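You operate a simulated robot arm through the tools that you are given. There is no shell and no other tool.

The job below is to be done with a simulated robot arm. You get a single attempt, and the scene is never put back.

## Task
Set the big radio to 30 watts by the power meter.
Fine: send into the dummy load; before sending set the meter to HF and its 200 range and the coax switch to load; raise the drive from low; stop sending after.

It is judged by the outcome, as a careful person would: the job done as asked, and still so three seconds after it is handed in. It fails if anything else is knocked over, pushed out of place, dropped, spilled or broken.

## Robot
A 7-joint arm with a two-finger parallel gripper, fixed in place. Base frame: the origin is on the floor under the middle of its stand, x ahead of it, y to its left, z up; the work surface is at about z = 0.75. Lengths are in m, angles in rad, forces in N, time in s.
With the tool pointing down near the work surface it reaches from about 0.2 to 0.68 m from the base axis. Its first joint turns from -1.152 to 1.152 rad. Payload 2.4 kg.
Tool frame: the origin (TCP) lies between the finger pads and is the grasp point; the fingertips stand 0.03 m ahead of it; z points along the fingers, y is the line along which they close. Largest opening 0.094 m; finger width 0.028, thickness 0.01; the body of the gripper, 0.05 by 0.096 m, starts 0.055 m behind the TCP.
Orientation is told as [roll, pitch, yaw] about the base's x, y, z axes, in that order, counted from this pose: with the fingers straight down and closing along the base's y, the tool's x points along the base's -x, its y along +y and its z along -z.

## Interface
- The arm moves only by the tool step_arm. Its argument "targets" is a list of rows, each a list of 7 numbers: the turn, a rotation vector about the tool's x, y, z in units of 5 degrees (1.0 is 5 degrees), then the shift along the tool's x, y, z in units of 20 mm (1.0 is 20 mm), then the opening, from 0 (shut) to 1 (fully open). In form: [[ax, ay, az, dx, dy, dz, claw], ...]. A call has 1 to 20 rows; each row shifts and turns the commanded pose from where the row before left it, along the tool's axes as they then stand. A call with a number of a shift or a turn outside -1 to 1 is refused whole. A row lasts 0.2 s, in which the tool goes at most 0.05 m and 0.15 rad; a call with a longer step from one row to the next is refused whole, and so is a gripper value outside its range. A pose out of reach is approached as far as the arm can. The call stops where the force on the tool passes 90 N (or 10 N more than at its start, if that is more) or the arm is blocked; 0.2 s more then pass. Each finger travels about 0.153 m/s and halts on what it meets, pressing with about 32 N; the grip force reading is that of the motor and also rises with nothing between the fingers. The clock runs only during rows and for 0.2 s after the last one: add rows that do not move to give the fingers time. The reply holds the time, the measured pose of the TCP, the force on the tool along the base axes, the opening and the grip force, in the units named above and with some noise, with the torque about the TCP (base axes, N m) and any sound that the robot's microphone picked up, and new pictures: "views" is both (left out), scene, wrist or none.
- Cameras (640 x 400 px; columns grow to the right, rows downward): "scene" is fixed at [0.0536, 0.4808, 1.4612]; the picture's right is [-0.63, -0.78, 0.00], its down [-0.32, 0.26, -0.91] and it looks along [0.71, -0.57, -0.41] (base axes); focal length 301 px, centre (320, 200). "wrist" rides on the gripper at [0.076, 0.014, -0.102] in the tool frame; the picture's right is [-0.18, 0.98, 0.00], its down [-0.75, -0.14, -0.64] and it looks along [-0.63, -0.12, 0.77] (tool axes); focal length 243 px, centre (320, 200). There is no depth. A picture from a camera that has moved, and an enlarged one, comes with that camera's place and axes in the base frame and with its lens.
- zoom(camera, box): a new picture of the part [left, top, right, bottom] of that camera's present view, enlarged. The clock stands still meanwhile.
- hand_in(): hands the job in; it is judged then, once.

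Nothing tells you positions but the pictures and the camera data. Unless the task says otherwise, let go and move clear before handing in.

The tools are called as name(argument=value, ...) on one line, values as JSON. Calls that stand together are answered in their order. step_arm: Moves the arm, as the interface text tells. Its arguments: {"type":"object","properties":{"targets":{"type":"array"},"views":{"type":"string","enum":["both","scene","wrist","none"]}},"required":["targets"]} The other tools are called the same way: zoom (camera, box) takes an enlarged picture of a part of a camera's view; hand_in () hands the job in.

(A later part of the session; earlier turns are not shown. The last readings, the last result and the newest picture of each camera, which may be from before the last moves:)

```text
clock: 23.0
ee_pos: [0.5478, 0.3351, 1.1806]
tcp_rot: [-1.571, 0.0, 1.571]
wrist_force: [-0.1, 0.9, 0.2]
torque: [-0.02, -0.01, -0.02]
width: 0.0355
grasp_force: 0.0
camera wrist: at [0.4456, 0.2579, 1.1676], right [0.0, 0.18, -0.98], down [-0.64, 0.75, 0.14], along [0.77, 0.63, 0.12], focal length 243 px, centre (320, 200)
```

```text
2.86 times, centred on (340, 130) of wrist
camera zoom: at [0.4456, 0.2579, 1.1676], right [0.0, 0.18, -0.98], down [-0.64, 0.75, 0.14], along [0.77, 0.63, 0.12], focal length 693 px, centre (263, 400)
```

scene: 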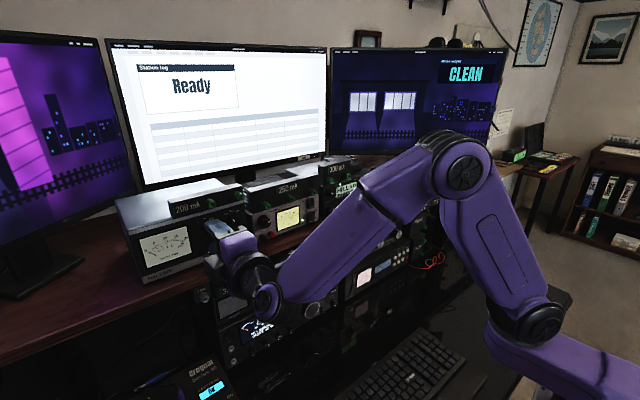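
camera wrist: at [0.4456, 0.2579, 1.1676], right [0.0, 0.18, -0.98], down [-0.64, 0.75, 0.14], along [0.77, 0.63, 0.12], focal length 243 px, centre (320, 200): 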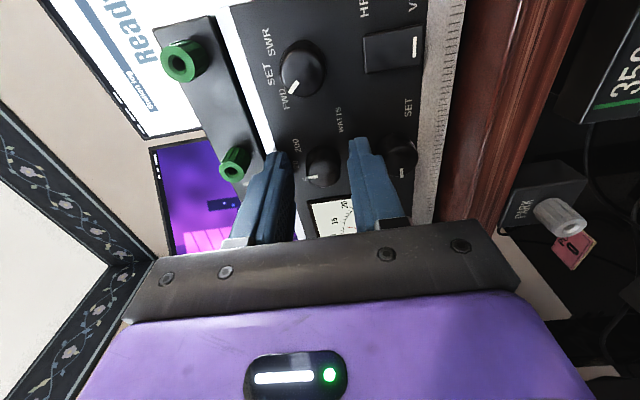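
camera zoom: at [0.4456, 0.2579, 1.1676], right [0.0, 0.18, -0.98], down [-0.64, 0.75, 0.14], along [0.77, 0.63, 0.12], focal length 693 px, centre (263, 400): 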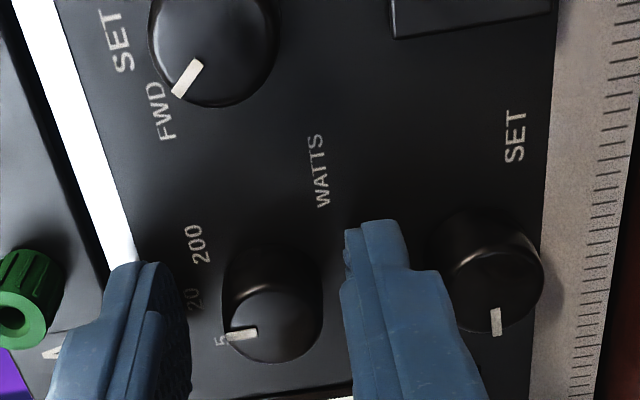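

step_arm(targets=[[0, 0, 0, 0, 0, 0, 0.2], [0, 0, 0, 0, 0, 0, 0.1], [0, 0, 0, 0, 0, 0, 0.1]], views="wrist")

zoom(camera="wrist", box=[260, 60, 420, 200])

zoom(camera="scene", box=[170, 180, 290, 280])

```text
clock: 23.8
ee_pos: [0.5478, 0.3354, 1.1786]
tcp_rot: [-1.568, 0.002, 1.57]
wrist_force: [2.2, 0.1, -10.5]
torque: [-0.04, 0.32, 0.23]
width: 0.0212
grasp_force: 44.8
camera wrist: at [0.4456, 0.2579, 1.1666], right [0.0, 0.18, -0.98], down [-0.64, 0.75, 0.14], along [0.77, 0.63, 0.11], focal length 243 px, centre (320, 200)
```

wrist: 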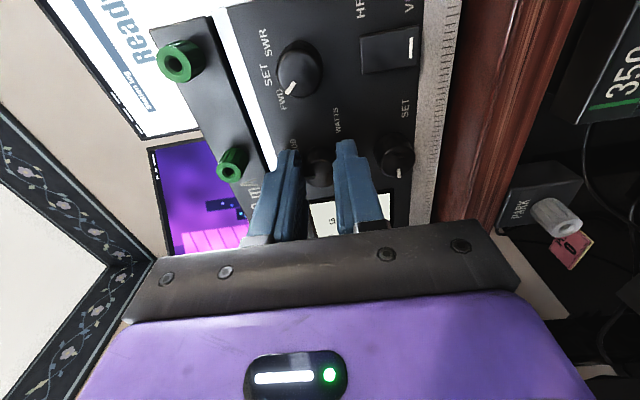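

```text
2.86 times, centred on (340, 130) of wrist
camera zoom: at [0.4456, 0.2579, 1.1666], right [0.0, 0.18, -0.98], down [-0.64, 0.75, 0.14], along [0.77, 0.63, 0.11], focal length 693 px, centre (263, 400)
```

zoom: 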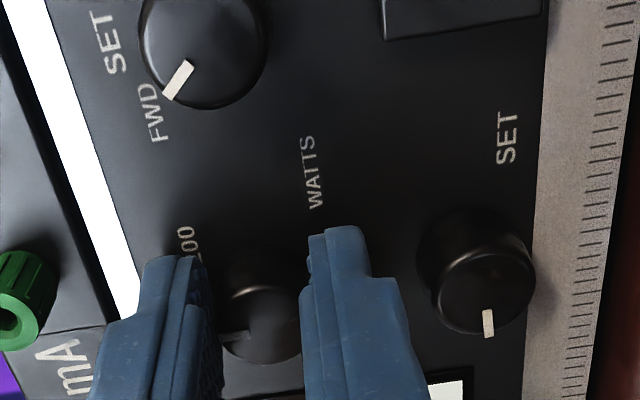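

```text
4.00 times, centred on (230, 230) of scene
camera zoom: at [0.0538, 0.4809, 1.4612], right [-0.63, -0.78, 0.0], down [-0.32, 0.26, -0.91], along [0.71, -0.57, -0.41], focal length 1202 px, centre (680, 80)
```

zoom: 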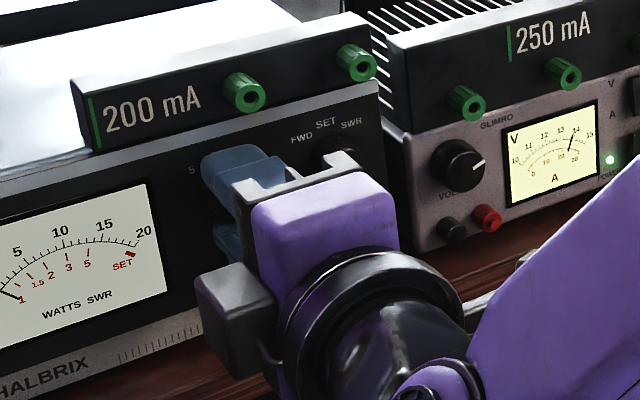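

I have the knob gripped at 21 mm width. I'll turn it clockwise about 45° (positive tool z) towards 200.

step_arm(targets=[[0, 0, 1, 0, 0.08, 0, 0.1], [0, 0, 1, 0, 0, 0, 0.1], [0, 0, 1, 0, 0, 0, 0.1], [0, 0, 1, 0, 0, 0, 0.1], [0, 0, 1, 0, 0, 0, 0.1], [0, 0, 1, 0, 0, 0, 0.1], [0, 0, 1, 0, 0, 0, 0.1], [0, 0, 1, 0, 0, 0, 0.1], [0, 0, 1, 0, 0, 0, 0.1]], views="wrist")

zoom(camera="wrist", box=[260, 60, 420, 200])

zoom(camera="scene", box=[170, 180, 290, 280])

```text
clock: 25.8
ee_pos: [0.548, 0.3371, 1.179]
tcp_rot: [-1.569, -0.787, 1.571]
wrist_force: [-1.2, 2.3, -18.6]
torque: [-0.31, 0.16, 0.41]
width: 0.0214
grasp_force: 45.2
camera wrist: at [0.4456, 0.2912, 1.1155], right [0.0, 0.82, -0.57], down [-0.64, 0.43, 0.63], along [0.77, 0.36, 0.53], focal length 243 px, centre (320, 200)
```

wrist: 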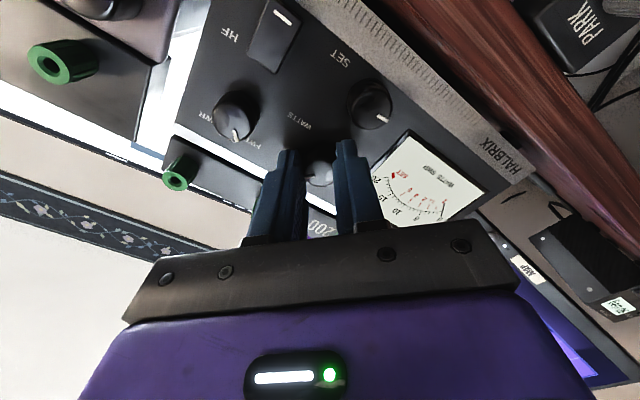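

```text
2.86 times, centred on (340, 130) of wrist
camera zoom: at [0.4456, 0.2912, 1.1155], right [0.0, 0.82, -0.57], down [-0.64, 0.43, 0.63], along [0.77, 0.36, 0.53], focal length 693 px, centre (263, 400)
```

zoom: 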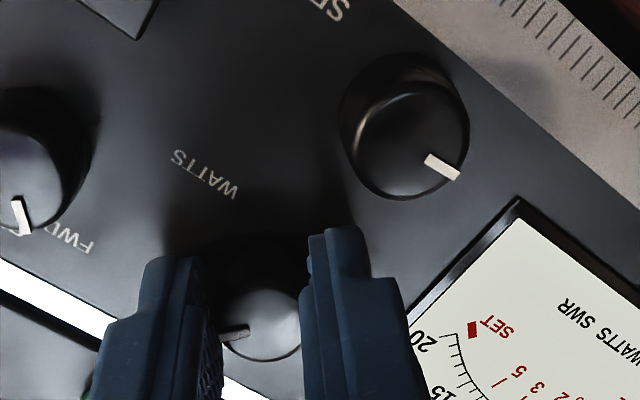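

```text
4.00 times, centred on (230, 230) of scene
camera zoom: at [0.0539, 0.4811, 1.4611], right [-0.63, -0.78, 0.0], down [-0.32, 0.26, -0.91], along [0.71, -0.57, -0.41], focal length 1202 px, centre (680, 80)
```

zoom: 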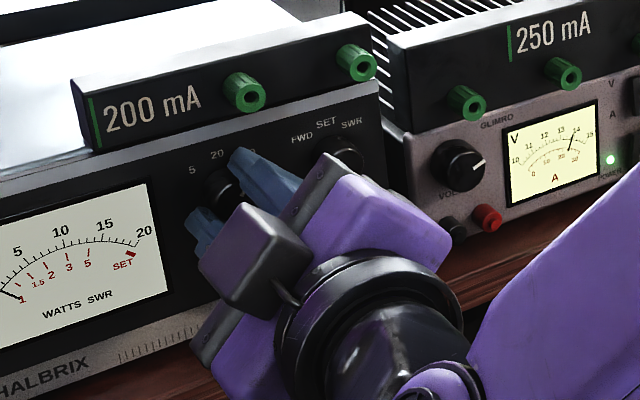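

The knob turned with the gripper. I'll release it, back away and check the pointer.

step_arm(targets=[[0, 0, 0, 0, 0, 0, 0.3], [0, 0, 0, 0, 0, 0, 0.38], [0, 0, 0, 0, 0, -0.8, 0.38], [0, 0, 0, 0, 0, -0.9, 0.38], [0, 0, 0, 0, 0, -0.9, 0.38]], views="wrist")

zoom(camera="wrist", box=[220, 40, 420, 200])

zoom(camera="scene", box=[170, 180, 290, 280])

```text
clock: 27.0
ee_pos: [0.4966, 0.3344, 1.1798]
tcp_rot: [-1.572, -0.786, 1.573]
wrist_force: [0.0, -0.2, 0.0]
torque: [-0.02, 0.0, -0.01]
width: 0.0355
grasp_force: 0.0
camera wrist: at [0.394, 0.2892, 1.1157], right [0.0, 0.83, -0.56], down [-0.64, 0.43, 0.63], along [0.77, 0.36, 0.53], focal length 243 px, centre (320, 200)
```

wrist: 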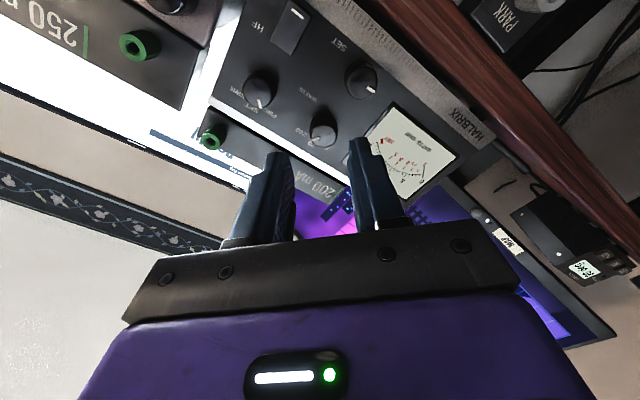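

```text
2.50 times, centred on (320, 120) of wrist
camera zoom: at [0.394, 0.2892, 1.1157], right [0.0, 0.83, -0.56], down [-0.64, 0.43, 0.63], along [0.77, 0.36, 0.53], focal length 606 px, centre (320, 400)
```

zoom: 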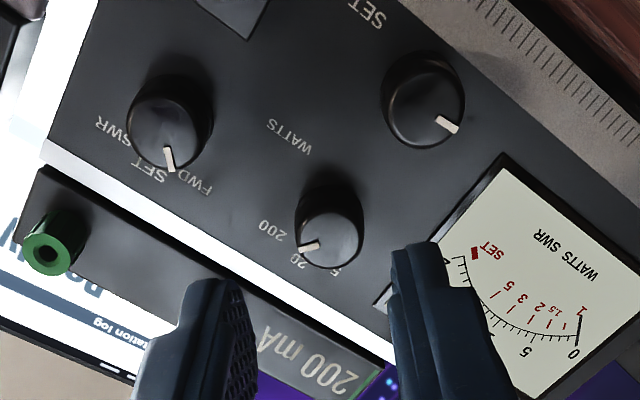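

```text
4.00 times, centred on (230, 230) of scene
camera zoom: at [0.0536, 0.4808, 1.4612], right [-0.63, -0.78, 0.0], down [-0.32, 0.26, -0.91], along [0.71, -0.57, -0.41], focal length 1202 px, centre (680, 80)
```

zoom: 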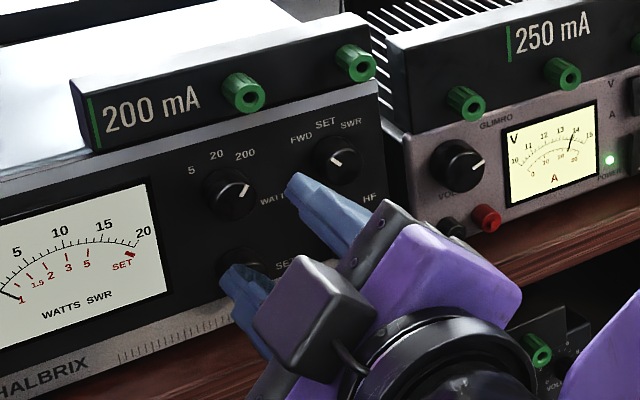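

The range pointer is now on 200 and the mode is still on FWD. Next I'll retract and go to the coax switch, which I estimate at about (0.53, 0.04, 1.04) under the shelf edge.

step_arm(targets=[[0, 0, 0, 0, 0, -1, 0.38], [0, 0, 0, 0, 0, -1, 0.38], [0, 0, 0, 0, 0, -1, 0.38], [0, 0, 0, 0, 0, -1, 0.38], [0, 0, 0, 0.906, -0.331, 0, 0.38], [0, 0, 0, 0.906, -0.331, 0, 0.38], [0, 0, 0, 0.906, -0.331, 0, 0.38], [0, 0, 0, 0.906, -0.331, 0, 0.38], [0, 0, 0, 0.906, -0.331, 0, 0.38], [0, 0, 0, 0.906, -0.331, 0, 0.38], [0, 0, 0, 0.906, -0.331, 0, 0.38], [0, 0, 0, 0.906, -0.331, 0, 0.38], [0, 0, 0, 0.906, -0.331, 0, 0.38], [0, 0, 0, 0.906, -0.331, 0, 0.38], [0, 0, 0, 0.906, -0.331, 0, 0.38], [0, 0, 0, 0.906, -0.331, 0, 0.38], [0, 0, 0, 0.906, -0.331, 0, 0.38]], views="both")

zoom(camera="scene", box=[190, 190, 240, 250])

```text
clock: 30.6
ee_pos: [0.4143, 0.1094, 1.0735]
tcp_rot: [-1.57, -0.786, 1.571]
wrist_force: [-0.7, 0.1, 0.1]
torque: [0.03, 0.01, 0.01]
width: 0.0356
grasp_force: 0.0
camera wrist: at [0.3131, 0.0638, 1.0104], right [0.0, 0.83, -0.56], down [-0.64, 0.43, 0.63], along [0.77, 0.36, 0.53], focal length 243 px, centre (320, 200)
```

scene: 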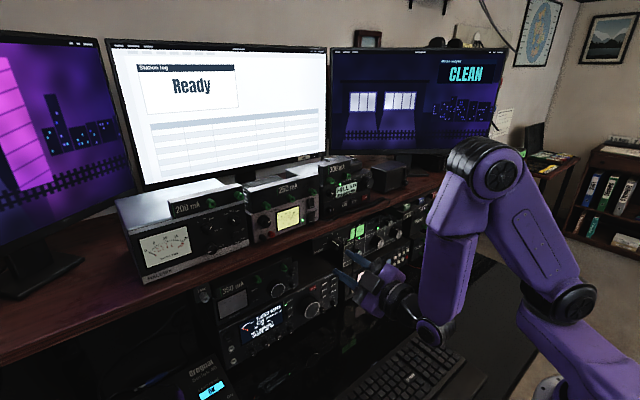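
wrist: 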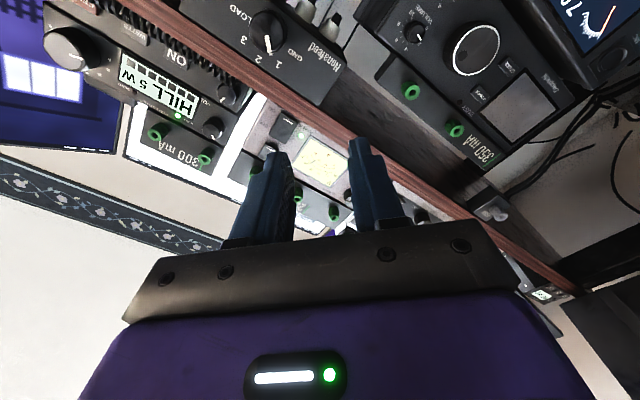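

```text
6.67 times, centred on (215, 220) of scene
camera zoom: at [0.0535, 0.4808, 1.4612], right [-0.63, -0.78, 0.0], down [-0.32, 0.26, -0.91], along [0.71, -0.57, -0.41], focal length 2004 px, centre (1020, 67)
```

zoom: 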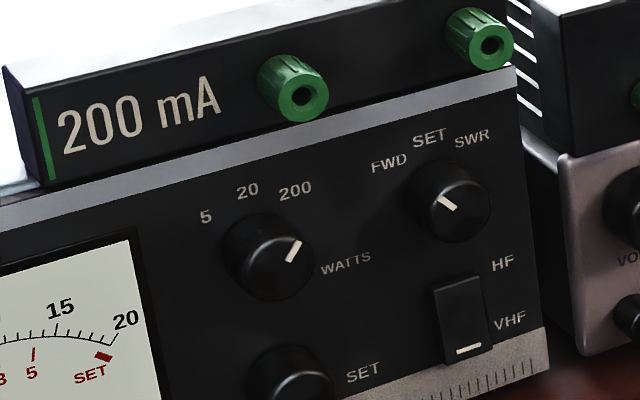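

The meter now reads as set: HF pressed, range at 200, mode FWD. I'll look at the coax switch, which shows at the top of the wrist view.

zoom(camera="wrist", box=[180, 0, 360, 120])

zoom(camera="scene", box=[310, 200, 400, 270])

```text
3.33 times, centred on (270, 60) of wrist
camera zoom: at [0.3131, 0.0638, 1.0104], right [0.0, 0.83, -0.56], down [-0.64, 0.43, 0.63], along [0.77, 0.36, 0.53], focal length 809 px, centre (487, 667)
```

zoom: 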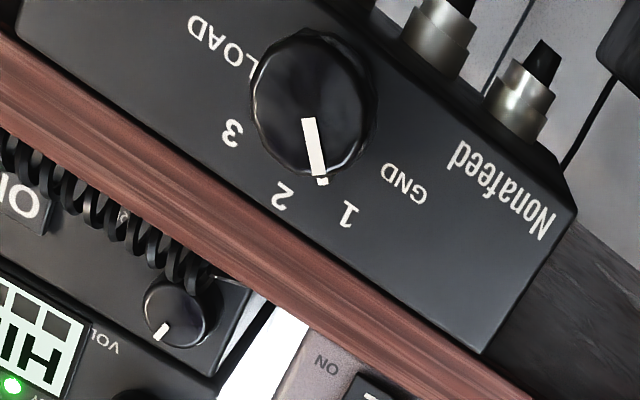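

```text
5.71 times, centred on (355, 235) of scene
camera zoom: at [0.0535, 0.4808, 1.4612], right [-0.63, -0.78, 0.0], down [-0.32, 0.26, -0.91], along [0.71, -0.57, -0.41], focal length 1718 px, centre (120, 0)
```

zoom: 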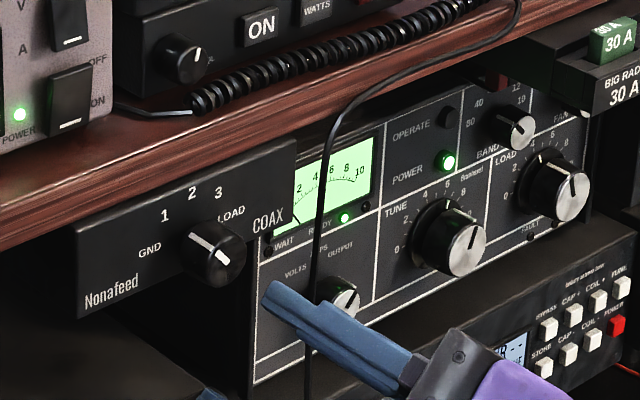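

The coax pointer is on 1. The knob centre is about y=0.043, z=1.046 on a panel at x≈0.547, with positions roughly 37° apart, so LOAD is about 111° clockwise. I'll roll to -95° and line up in front of it.

step_arm(targets=[[0, 0, -1, 0, 0, 0, 0.45], [0, 0, -1, 0, 0, 0, 0.45], [0, 0, -1, 0, 0, 0, 0.45], [0, 0, -1, 0, 0, 0, 0.45], [0, 0, -1, 0, 0, 0, 0.45], [0, 0, -1, 0, 0, 0, 0.45], [0, 0, -1, 0, 0, 0, 0.45], [0, 0, -1, 0, 0, 0, 0.45], [0, 0, -1, 0, 0, 0, 0.45], [0, 0, -1, 0, 0, 0, 0.45], [0, 0, 0, 0.795, 0.415, 0, 0.45], [0, 0, 0, 0.795, 0.415, 0, 0.45], [0, 0, 0, 0.795, 0.415, 0, 0.45], [0, 0, 0, 0.795, 0.415, 0, 0.45], [0, 0, 0, 0, 0, 0.8, 0.45], [0, 0, 0, 0, 0, 0.8, 0.45], [0, 0, 0, 0, 0, 0.8, 0.45], [0, 0, 0, 0, 0, 0.8, 0.45]], views="both")

zoom(camera="wrist", box=[220, 40, 420, 200])

zoom(camera="scene", box=[310, 200, 400, 270])

```text
clock: 34.4
ee_pos: [0.481, 0.0434, 1.0459]
tcp_rot: [-1.571, 0.087, 1.573]
wrist_force: [-1.1, -0.7, 0.0]
torque: [-0.01, 0.0, 0.02]
width: 0.0423
grasp_force: 0.1
camera wrist: at [0.3782, -0.035, 1.0394], right [0.0, 0.1, -1.0], down [-0.64, 0.76, 0.07], along [0.77, 0.64, 0.06], focal length 243 px, centre (320, 200)
```

scene: 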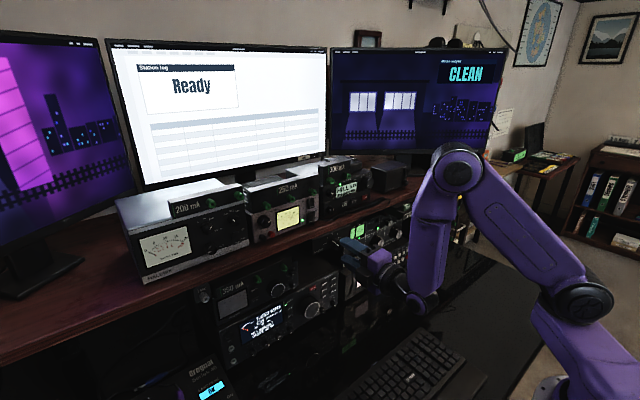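
wrist: 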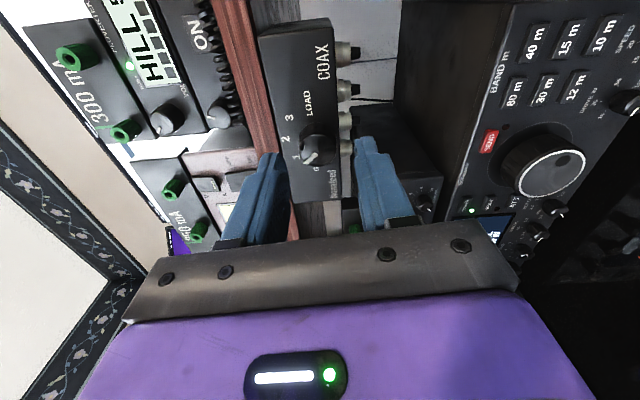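

```text
2.50 times, centred on (320, 120) of wrist
camera zoom: at [0.3782, -0.035, 1.0394], right [0.0, 0.1, -1.0], down [-0.64, 0.76, 0.07], along [0.77, 0.64, 0.06], focal length 606 px, centre (320, 400)
```

zoom: 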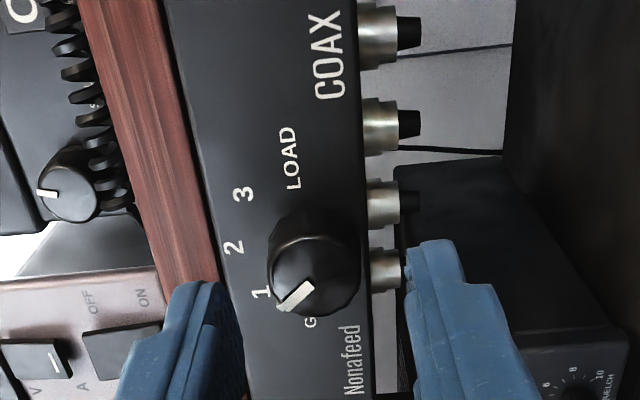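

```text
5.71 times, centred on (355, 235) of scene
camera zoom: at [0.0535, 0.4808, 1.4612], right [-0.63, -0.78, 0.0], down [-0.32, 0.26, -0.91], along [0.71, -0.57, -0.41], focal length 1718 px, centre (120, 0)
```

zoom: 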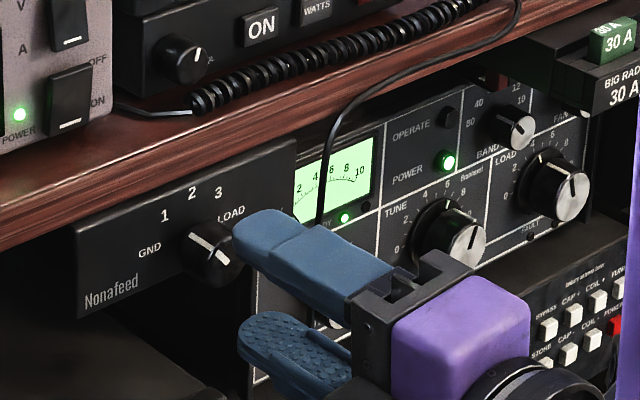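

The fingers are centred on the coax knob. I'll move forward 30 mm and close.

step_arm(targets=[[0, 0, 0, 0, 0, 0.4, 0.45], [0, 0, 0, 0, 0, 0.4, 0.45], [0, 0, 0, 0, 0, 0.4, 0.45], [0, 0, 0, 0, 0, 0.3, 0.45], [0, 0, 0, 0, 0, 0, 0.45]], views="wrist")

zoom(camera="wrist", box=[220, 40, 420, 200])

zoom(camera="scene", box=[310, 200, 400, 270])

```text
clock: 35.6
ee_pos: [0.5097, 0.0427, 1.0462]
tcp_rot: [-1.571, 0.086, 1.572]
wrist_force: [0.0, 1.2, 0.1]
torque: [0.02, -0.02, 0.0]
width: 0.0421
grasp_force: 0.0
camera wrist: at [0.4081, -0.0362, 1.0395], right [0.0, 0.1, -1.0], down [-0.64, 0.76, 0.07], along [0.77, 0.64, 0.06], focal length 243 px, centre (320, 200)
```

wrist: 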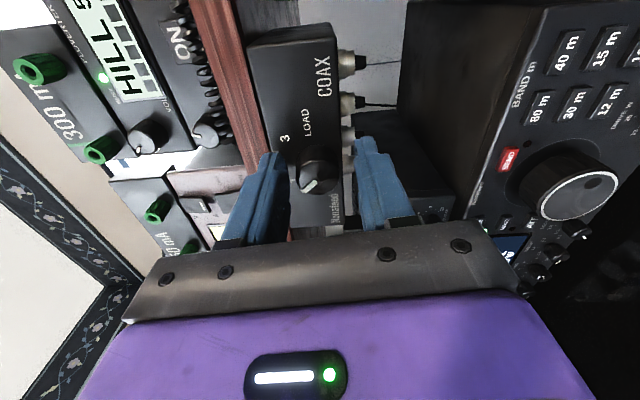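

```text
2.50 times, centred on (320, 120) of wrist
camera zoom: at [0.4081, -0.0362, 1.0395], right [0.0, 0.1, -1.0], down [-0.64, 0.76, 0.07], along [0.77, 0.64, 0.06], focal length 606 px, centre (320, 400)
```

zoom: 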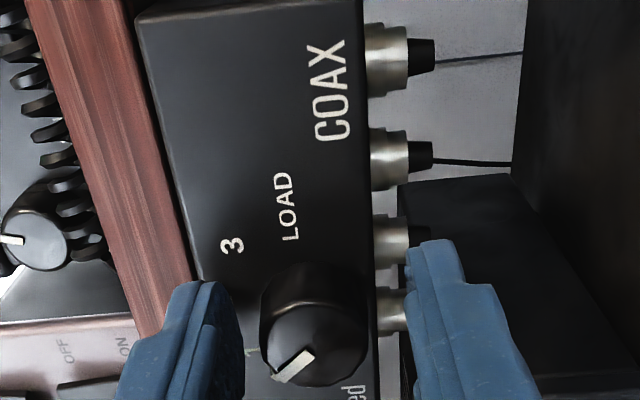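

```text
5.71 times, centred on (355, 235) of scene
camera zoom: at [0.0536, 0.4808, 1.4612], right [-0.63, -0.78, 0.0], down [-0.32, 0.26, -0.91], along [0.71, -0.57, -0.41], focal length 1718 px, centre (120, 0)
```

zoom: 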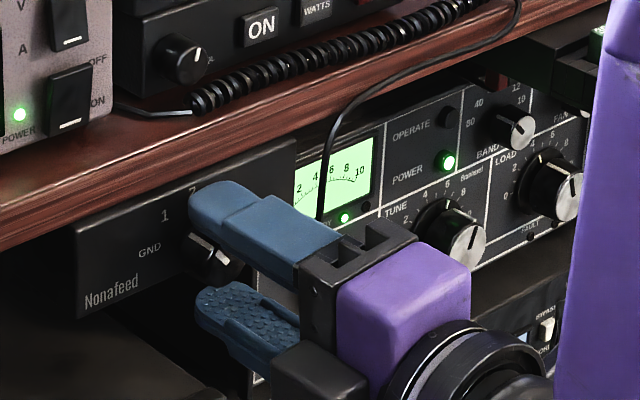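

step_arm(targets=[[0, 0, 0, 0, 0, 0, 0.3], [0, 0, 0, 0, 0, 0, 0.15], [0, 0, 0, 0, 0, 0, 0.15]], views="wrist")

zoom(camera="wrist", box=[220, 40, 420, 200])

```text
clock: 36.4
ee_pos: [0.51, 0.043, 1.0477]
tcp_rot: [-1.577, 0.085, 1.57]
wrist_force: [-0.8, -0.4, 15.6]
torque: [0.04, -0.48, 0.01]
width: 0.0263
grasp_force: 45.0
camera wrist: at [0.4082, -0.036, 1.0404], right [0.01, 0.1, -0.99], down [-0.64, 0.76, 0.07], along [0.77, 0.64, 0.07], focal length 243 px, centre (320, 200)
```

wrist: 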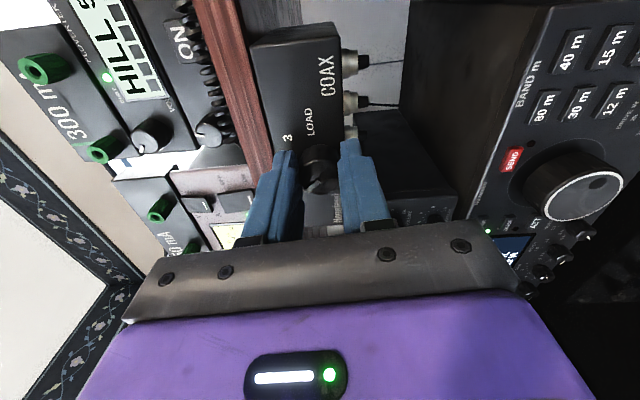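

```text
2.50 times, centred on (320, 120) of wrist
camera zoom: at [0.4082, -0.036, 1.0404], right [0.01, 0.1, -0.99], down [-0.64, 0.76, 0.07], along [0.77, 0.64, 0.07], focal length 606 px, centre (320, 400)
```

zoom: 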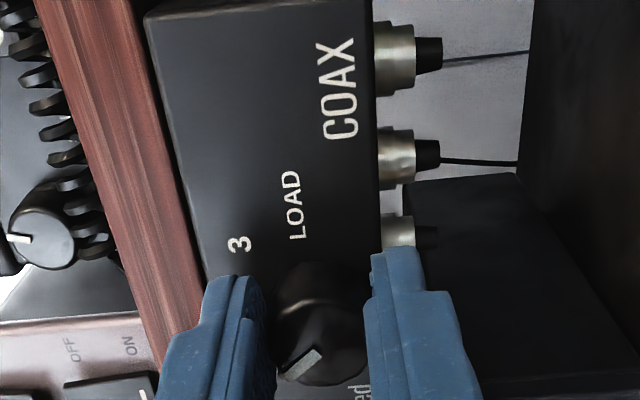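

The coax knob is gripped at 26 mm width. I'll turn it clockwise in stages, first 55°.

step_arm(targets=[[0, 0, 1, 0, -0.08, 0, 0.15], [0, 0, 1, 0, 0, 0, 0.15], [0, 0, 1, 0, 0, 0, 0.15], [0, 0, 1, 0, 0, 0, 0.15], [0, 0, 1, 0, 0, 0, 0.15], [0, 0, 1, 0, 0, 0, 0.15], [0, 0, 1, 0, 0, 0, 0.15], [0, 0, 1, 0, 0, 0, 0.15], [0, 0, 1, 0, 0, 0, 0.15], [0, 0, 1, 0, 0, 0, 0.15], [0, 0, 1, 0, 0, 0, 0.15]], views="both")

zoom(camera="wrist", box=[220, 40, 420, 200])

zoom(camera="scene", box=[310, 200, 400, 270])

```text
clock: 38.8
ee_pos: [0.5093, 0.0446, 1.047]
tcp_rot: [-1.563, -0.874, 1.567]
wrist_force: [20.5, 8.0, -20.5]
torque: [-0.08, -0.14, 0.76]
width: 0.0262
grasp_force: 45.0
camera wrist: at [0.4077, 0.0038, 0.98], right [0.0, 0.87, -0.49], down [-0.64, 0.37, 0.67], along [0.77, 0.32, 0.56], focal length 243 px, centre (320, 200)
```

scene: 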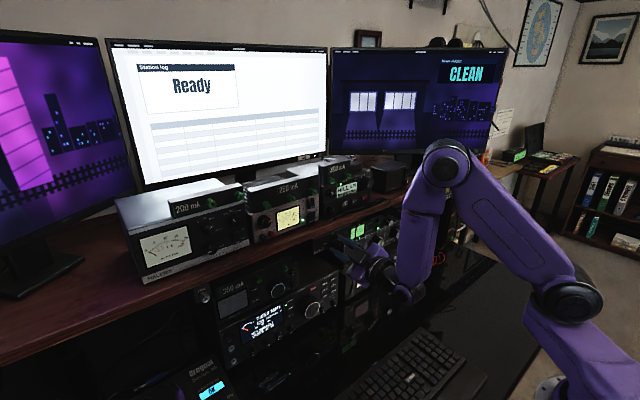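
wrist: 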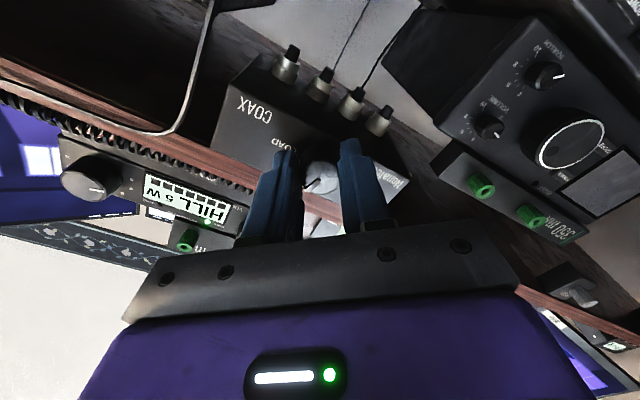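

```text
2.50 times, centred on (320, 120) of wrist
camera zoom: at [0.4077, 0.0038, 0.98], right [0.0, 0.87, -0.49], down [-0.64, 0.37, 0.67], along [0.77, 0.32, 0.56], focal length 606 px, centre (320, 400)
```

zoom: 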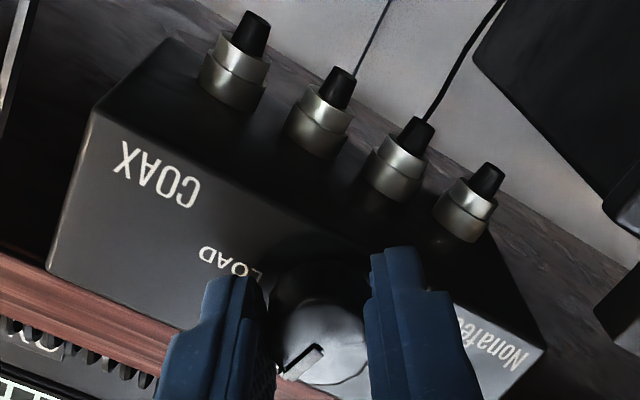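

```text
5.71 times, centred on (355, 235) of scene
camera zoom: at [0.0545, 0.4811, 1.4611], right [-0.63, -0.78, 0.0], down [-0.32, 0.26, -0.91], along [0.71, -0.57, -0.41], focal length 1718 px, centre (120, 0)
```

zoom: 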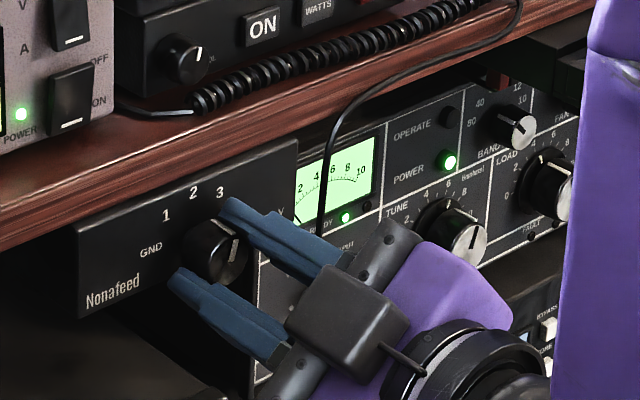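

The knob follows and is now past 2. I'll turn it another 55° towards LOAD.

step_arm(targets=[[0, 0, 1, 0, 0, 0, 0.15], [0, 0, 1, 0, 0, 0, 0.15], [0, 0, 1, 0, 0, 0, 0.15], [0, 0, 1, 0, 0, 0, 0.15], [0, 0, 1, 0, 0, 0, 0.15], [0, 0, 1, 0, 0, 0, 0.15], [0, 0, 1, 0, 0, 0, 0.15], [0, 0, 1, 0, 0, 0, 0.15], [0, 0, 1, 0, 0, 0, 0.15], [0, 0, 1, 0, 0, 0, 0.15], [0, 0, 1, 0, 0, 0, 0.15]], views="both")

zoom(camera="wrist", box=[220, 40, 420, 200])

zoom(camera="scene", box=[310, 200, 400, 270])

```text
clock: 40.8
ee_pos: [0.5155, 0.0461, 1.0532]
tcp_rot: [0.431, -1.522, -0.47]
wrist_force: [-33.8, -9.4, 10.3]
torque: [-0.03, -0.88, 0.63]
width: 0.0267
grasp_force: 11.4
out of reach, approached as far as the arm can: row 8, 9
stopped in row 9: the force on the tool passed its limit at 113 N (the readings are from after the stop); the commanded pose is now the measured one
camera wrist: at [0.4103, 0.0646, 0.9829], right [0.05, 0.98, 0.2], down [-0.61, -0.13, 0.78], along [0.79, -0.16, 0.6], focal length 243 px, centre (320, 200)
```

scene: 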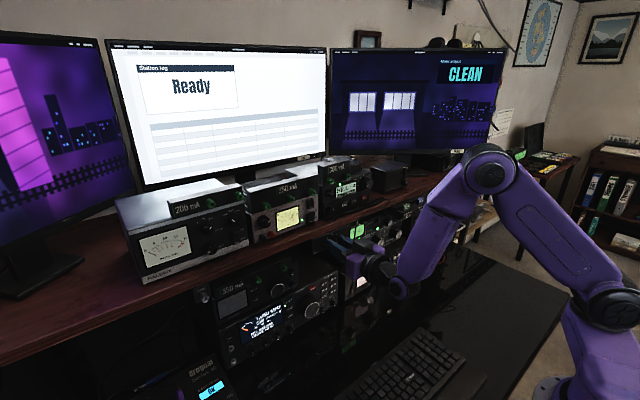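
wrist: 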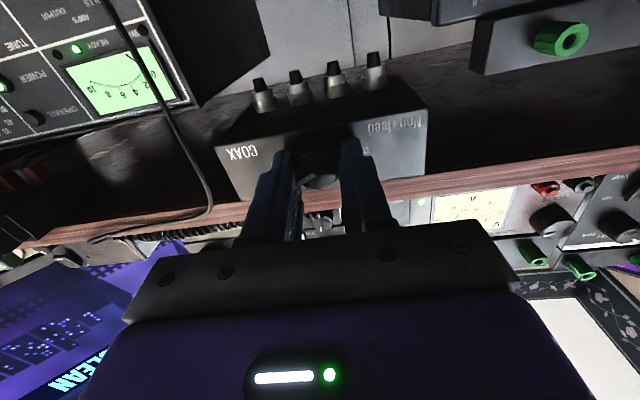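

```text
2.50 times, centred on (320, 120) of wrist
camera zoom: at [0.4103, 0.0646, 0.9829], right [0.05, 0.98, 0.2], down [-0.61, -0.13, 0.78], along [0.79, -0.16, 0.6], focal length 606 px, centre (320, 400)
```

zoom: 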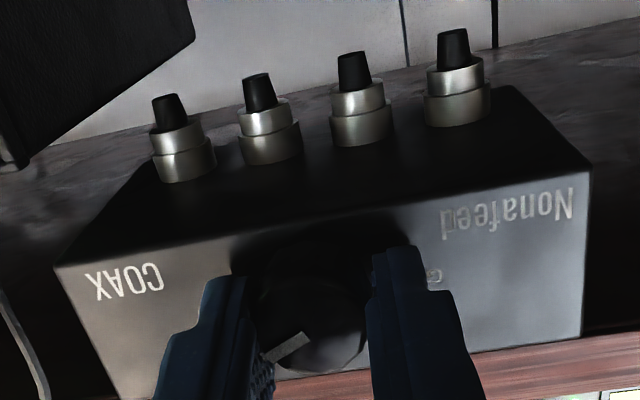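

```text
5.71 times, centred on (355, 235) of scene
camera zoom: at [0.0523, 0.4805, 1.4614], right [-0.63, -0.78, 0.0], down [-0.32, 0.26, -0.91], along [0.71, -0.57, -0.41], focal length 1718 px, centre (120, 0)
```

zoom: 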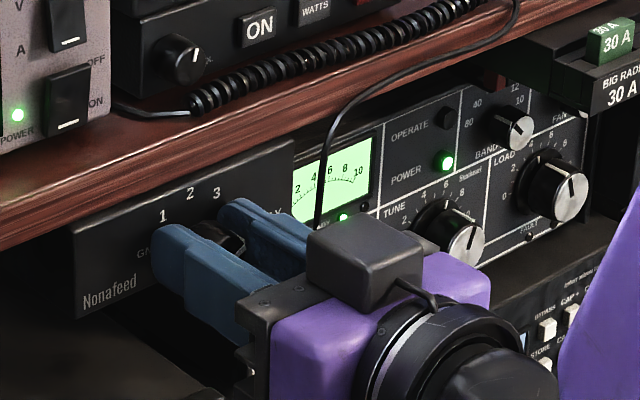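

The arm reached its reach limit there and the force spiked. I'll release the knob, back away and check its state.

step_arm(targets=[[0, 0, 0, 0, 0, 0, 0.35], [0, 0, 0, 0, 0, 0, 0.45], [0, 0, 0, 0, 0, -0.5, 0.45], [0, 0, 0, 0, 0, -0.8, 0.45], [0, 0, 0, 0, 0, -0.9, 0.45]], views="both")

zoom(camera="wrist", box=[220, 40, 420, 200])

zoom(camera="scene", box=[310, 200, 400, 270])

```text
clock: 42.0
ee_pos: [0.4778, 0.0562, 1.0641]
tcp_rot: [0.319, -1.519, -0.357]
wrist_force: [-0.4, -0.5, -0.3]
torque: [0.01, -0.01, 0.01]
width: 0.0423
grasp_force: 0.0
out of reach, approached as far as the arm can: row 4, 5
camera wrist: at [0.3716, 0.0749, 0.9937], right [0.05, 0.98, 0.2], down [-0.61, -0.13, 0.78], along [0.79, -0.16, 0.59], focal length 243 px, centre (320, 200)
```

scene: 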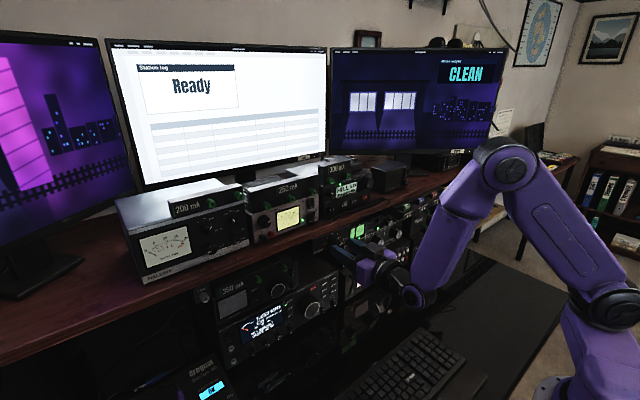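
wrist: 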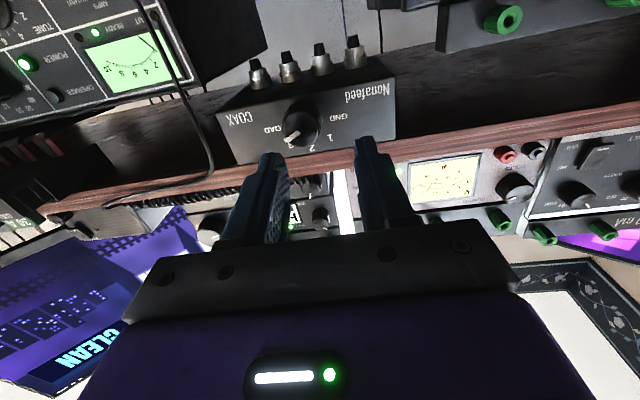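

```text
2.50 times, centred on (320, 120) of wrist
camera zoom: at [0.3716, 0.0749, 0.9937], right [0.05, 0.98, 0.2], down [-0.61, -0.13, 0.78], along [0.79, -0.16, 0.59], focal length 606 px, centre (320, 400)
```

zoom: 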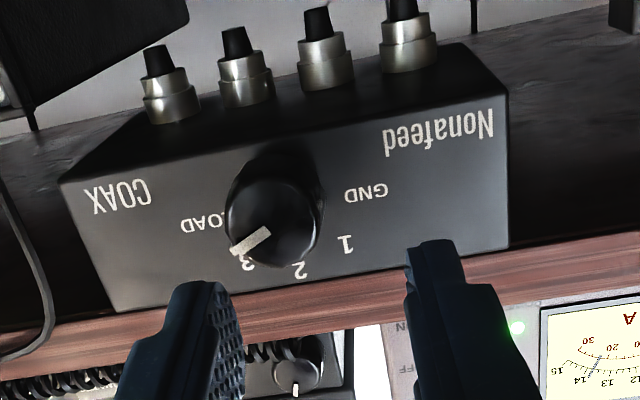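

```text
5.71 times, centred on (355, 235) of scene
camera zoom: at [0.0536, 0.4808, 1.4612], right [-0.63, -0.78, 0.0], down [-0.32, 0.26, -0.91], along [0.71, -0.57, -0.41], focal length 1718 px, centre (120, 0)
```

zoom: 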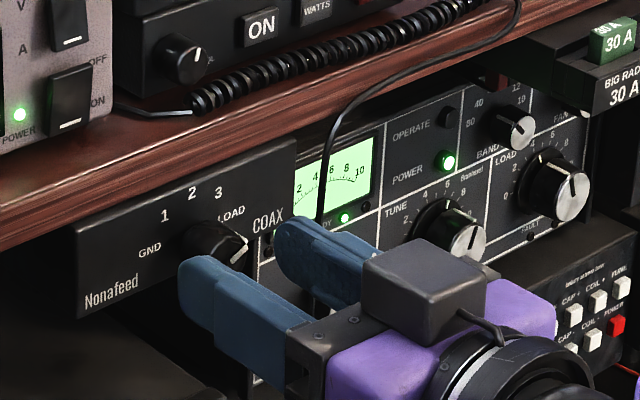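

zoom(camera="wrist", box=[260, 80, 360, 160])

zoom(camera="scene", box=[325, 225, 365, 255])

```text
5.00 times, centred on (310, 120) of wrist
camera zoom: at [0.3716, 0.0749, 0.9937], right [0.05, 0.98, 0.2], down [-0.61, -0.13, 0.78], along [0.79, -0.16, 0.59], focal length 1213 px, centre (370, 600)
```

zoom: 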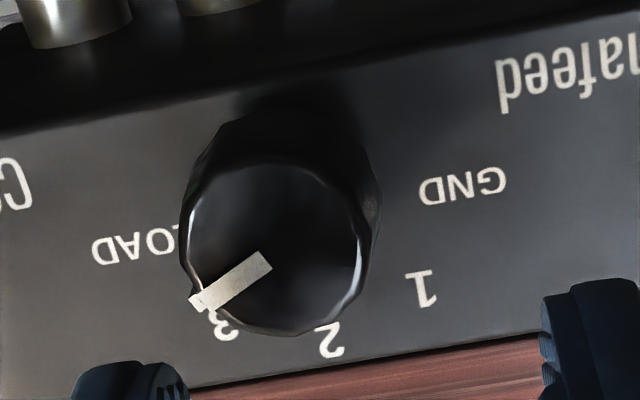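

```text
13.33 times, centred on (345, 240) of scene
camera zoom: at [0.0536, 0.4808, 1.4612], right [-0.63, -0.78, 0.0], down [-0.32, 0.26, -0.91], along [0.71, -0.57, -0.41], focal length 4008 px, centre (-13, -333)
```

zoom: 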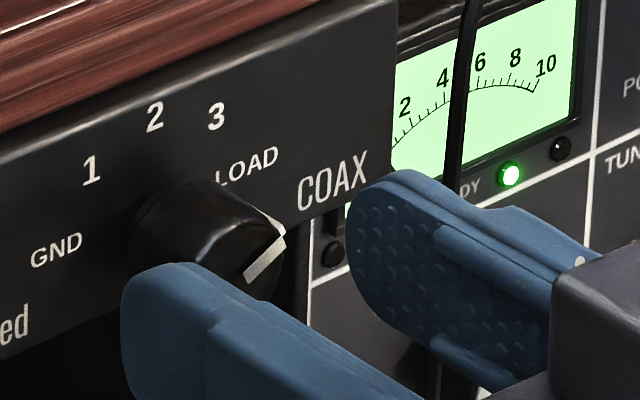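

The pointer sits a bit short of LOAD, about 67° by my estimate where LOAD is about 75–80°. I'll roll back to about -60°, straighten the tool, regrip and turn the rest of the way.

step_arm(targets=[[0, 0, -1, 0, 0, -0.3, 0.45], [0, 0, -1, 0, 0, 0, 0.45], [0, 0, -1, 0, 0, 0, 0.45], [0, 0, -1, 0, 0, 0, 0.45], [0, 0, -1, 0, 0, 0, 0.45], [0, 0, -1, 0, 0, 0, 0.45], [0, 0, -1, 0, 0, 0, 0.45], [0, 0, -1, 0, 0, 0, 0.45], [0, 0, -1, 0, 0, 0, 0.45], [0, 0, -1, 0, 0, 0, 0.45], [0, 0, -1, 0, 0, 0, 0.45], [0, 0, -1, 0, 0, 0, 0.45], [0.26, -0.66, 0, 0, 0, 0, 0.45], [0, 0, 0, 0, 0, 0, 0.45]], views="wrist")

zoom(camera="wrist", box=[220, 40, 420, 200])

zoom(camera="scene", box=[310, 200, 400, 270])

```text
clock: 45.0
ee_pos: [0.472, 0.0568, 1.0632]
tcp_rot: [-1.576, -0.543, 1.576]
wrist_force: [0.1, 0.0, 0.4]
torque: [0.01, 0.01, 0.02]
width: 0.0421
grasp_force: 0.0
camera wrist: at [0.3707, -0.0023, 1.0124], right [0.0, 0.67, -0.74], down [-0.64, 0.57, 0.51], along [0.76, 0.48, 0.43], focal length 243 px, centre (320, 200)
```

wrist: 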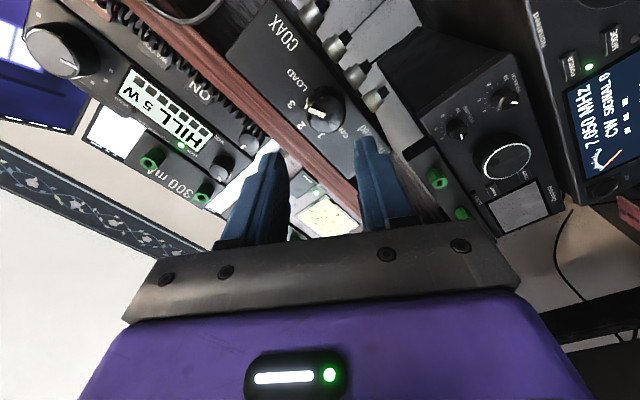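

```text
2.50 times, centred on (320, 120) of wrist
camera zoom: at [0.3707, -0.0023, 1.0124], right [0.0, 0.67, -0.74], down [-0.64, 0.57, 0.51], along [0.76, 0.48, 0.43], focal length 606 px, centre (320, 400)
```

zoom: 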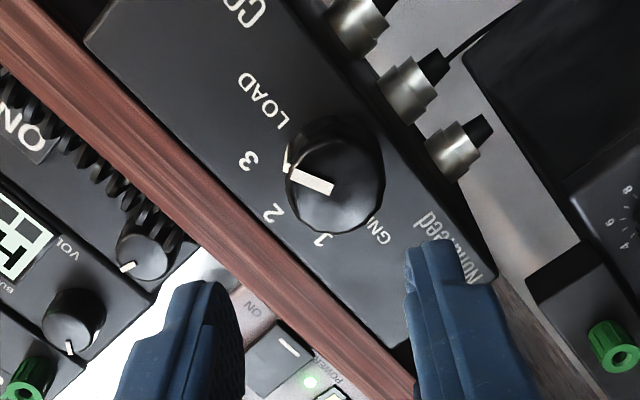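

```text
5.71 times, centred on (355, 235) of scene
camera zoom: at [0.0536, 0.4808, 1.4612], right [-0.63, -0.78, 0.0], down [-0.32, 0.26, -0.91], along [0.71, -0.57, -0.41], focal length 1718 px, centre (120, 0)
```

zoom: 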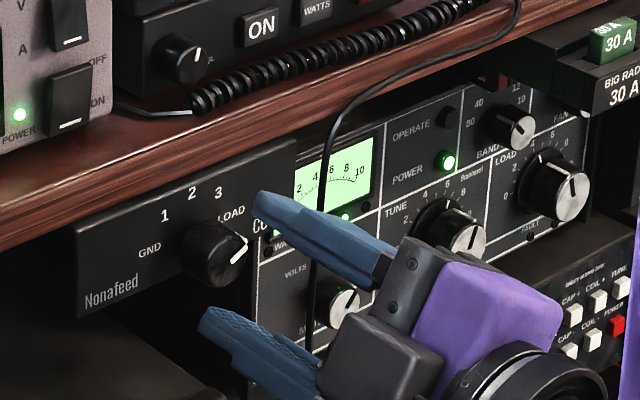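

The steps look like 40°, which puts LOAD at +80° with the pointer now near +65°. I'll regrip at this roll and turn roughly 15–20° more.

step_arm(targets=[[0, 0, 0, 0.48, 0.16, 0, 0.45], [0, 0, 0, 0.47, 0.15, 0, 0.45], [0, 0, 0, 0, 0, 0.4, 0.45], [0, 0, 0, 0, 0, 0.4, 0.45], [0, 0, 0, 0, 0, 0.4, 0.45], [0, 0, 0, 0, 0, 0.4, 0.45], [0, 0, 0, 0, 0, 0.3, 0.45], [0, 0, 0, 0, 0, 0, 0.3], [0, 0, 0, 0, 0, 0, 0.15], [0, 0, 0, 0, 0, 0, 0.15]], views="wrist")

zoom(camera="wrist", box=[220, 40, 420, 200])

```text
clock: 47.2
ee_pos: [0.5109, 0.0434, 1.0477]
tcp_rot: [-1.569, -0.543, 1.573]
wrist_force: [5.8, 6.0, -15.7]
torque: [0.04, 0.44, 0.25]
width: 0.0261
grasp_force: 45.0
camera wrist: at [0.4093, -0.0153, 0.9969], right [0.0, 0.67, -0.75], down [-0.64, 0.57, 0.51], along [0.77, 0.48, 0.43], focal length 243 px, centre (320, 200)
```

wrist: 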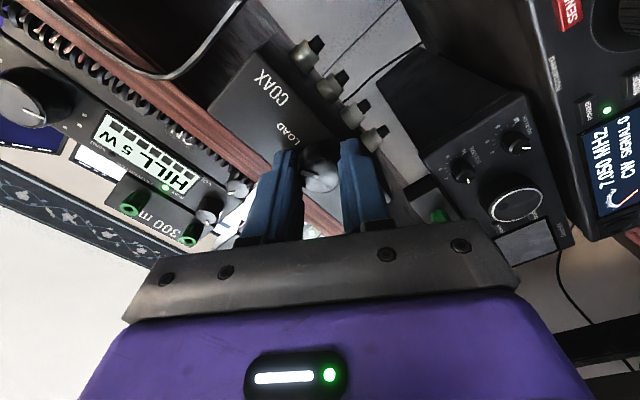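

```text
2.50 times, centred on (320, 120) of wrist
camera zoom: at [0.4093, -0.0153, 0.9969], right [0.0, 0.67, -0.75], down [-0.64, 0.57, 0.51], along [0.77, 0.48, 0.43], focal length 606 px, centre (320, 400)
```

zoom: 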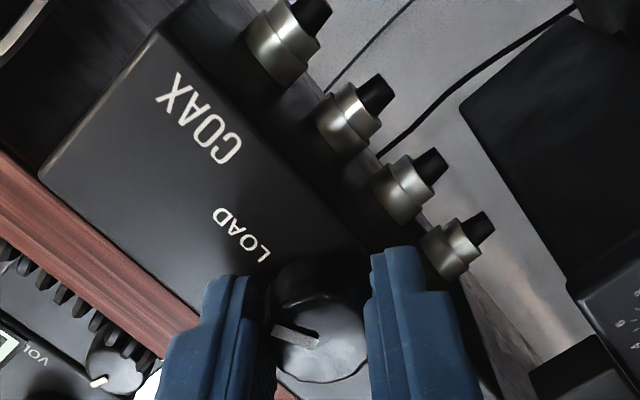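

step_arm(targets=[[0, 0, 1, 0.02, 0.04, 0, 0.15], [0, 0, 1, 0, 0, 0, 0.15], [0, 0, 1, 0, 0, 0, 0.15], [0, 0, 0, 0, 0, 0, 0.15]], views="wrist")

zoom(camera="wrist", box=[220, 40, 420, 200])

zoom(camera="scene", box=[310, 200, 400, 270])

```text
clock: 48.2
ee_pos: [0.5102, 0.0445, 1.0481]
tcp_rot: [-1.574, -0.807, 1.574]
wrist_force: [24.0, 8.0, -17.2]
torque: [-0.17, 0.18, 0.51]
width: 0.0262
grasp_force: 44.7
camera wrist: at [0.4093, 0.0006, 0.9831], right [0.0, 0.84, -0.55], down [-0.64, 0.42, 0.64], along [0.77, 0.35, 0.54], focal length 243 px, centre (320, 200)
```

wrist: 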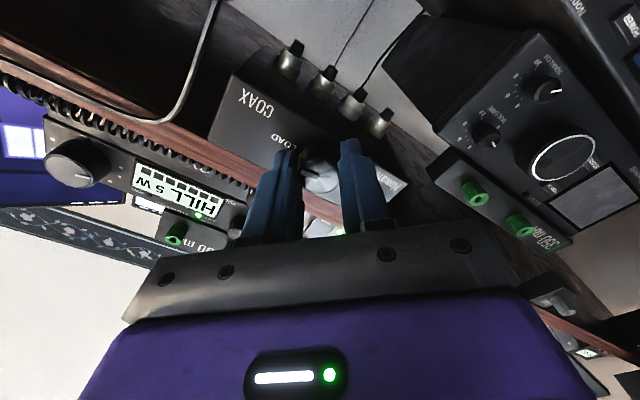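

```text
2.50 times, centred on (320, 120) of wrist
camera zoom: at [0.4093, 0.0006, 0.9831], right [0.0, 0.84, -0.55], down [-0.64, 0.42, 0.64], along [0.77, 0.35, 0.54], focal length 606 px, centre (320, 400)
```

zoom: 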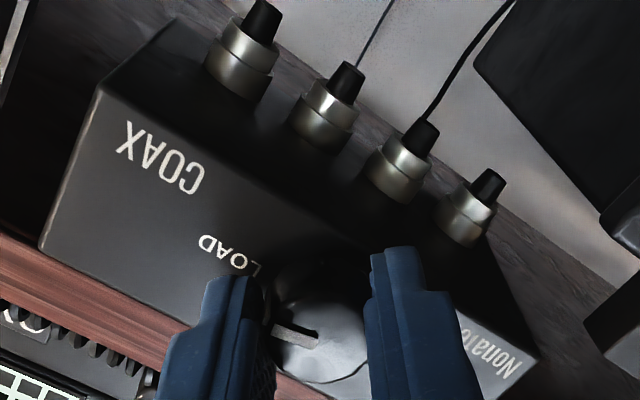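

```text
5.71 times, centred on (355, 235) of scene
camera zoom: at [0.0546, 0.4811, 1.4611], right [-0.63, -0.78, 0.0], down [-0.32, 0.26, -0.91], along [0.71, -0.57, -0.41], focal length 1718 px, centre (120, 0)
```

zoom: 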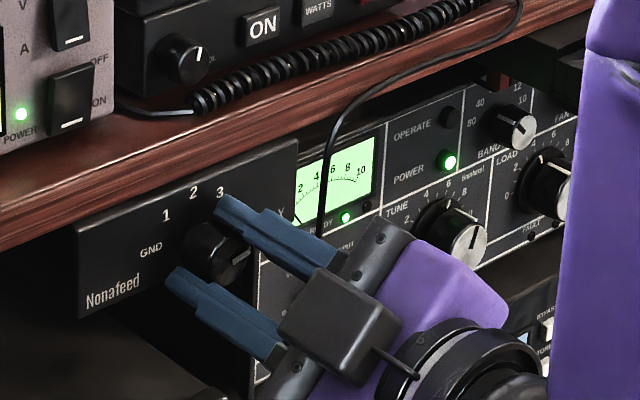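

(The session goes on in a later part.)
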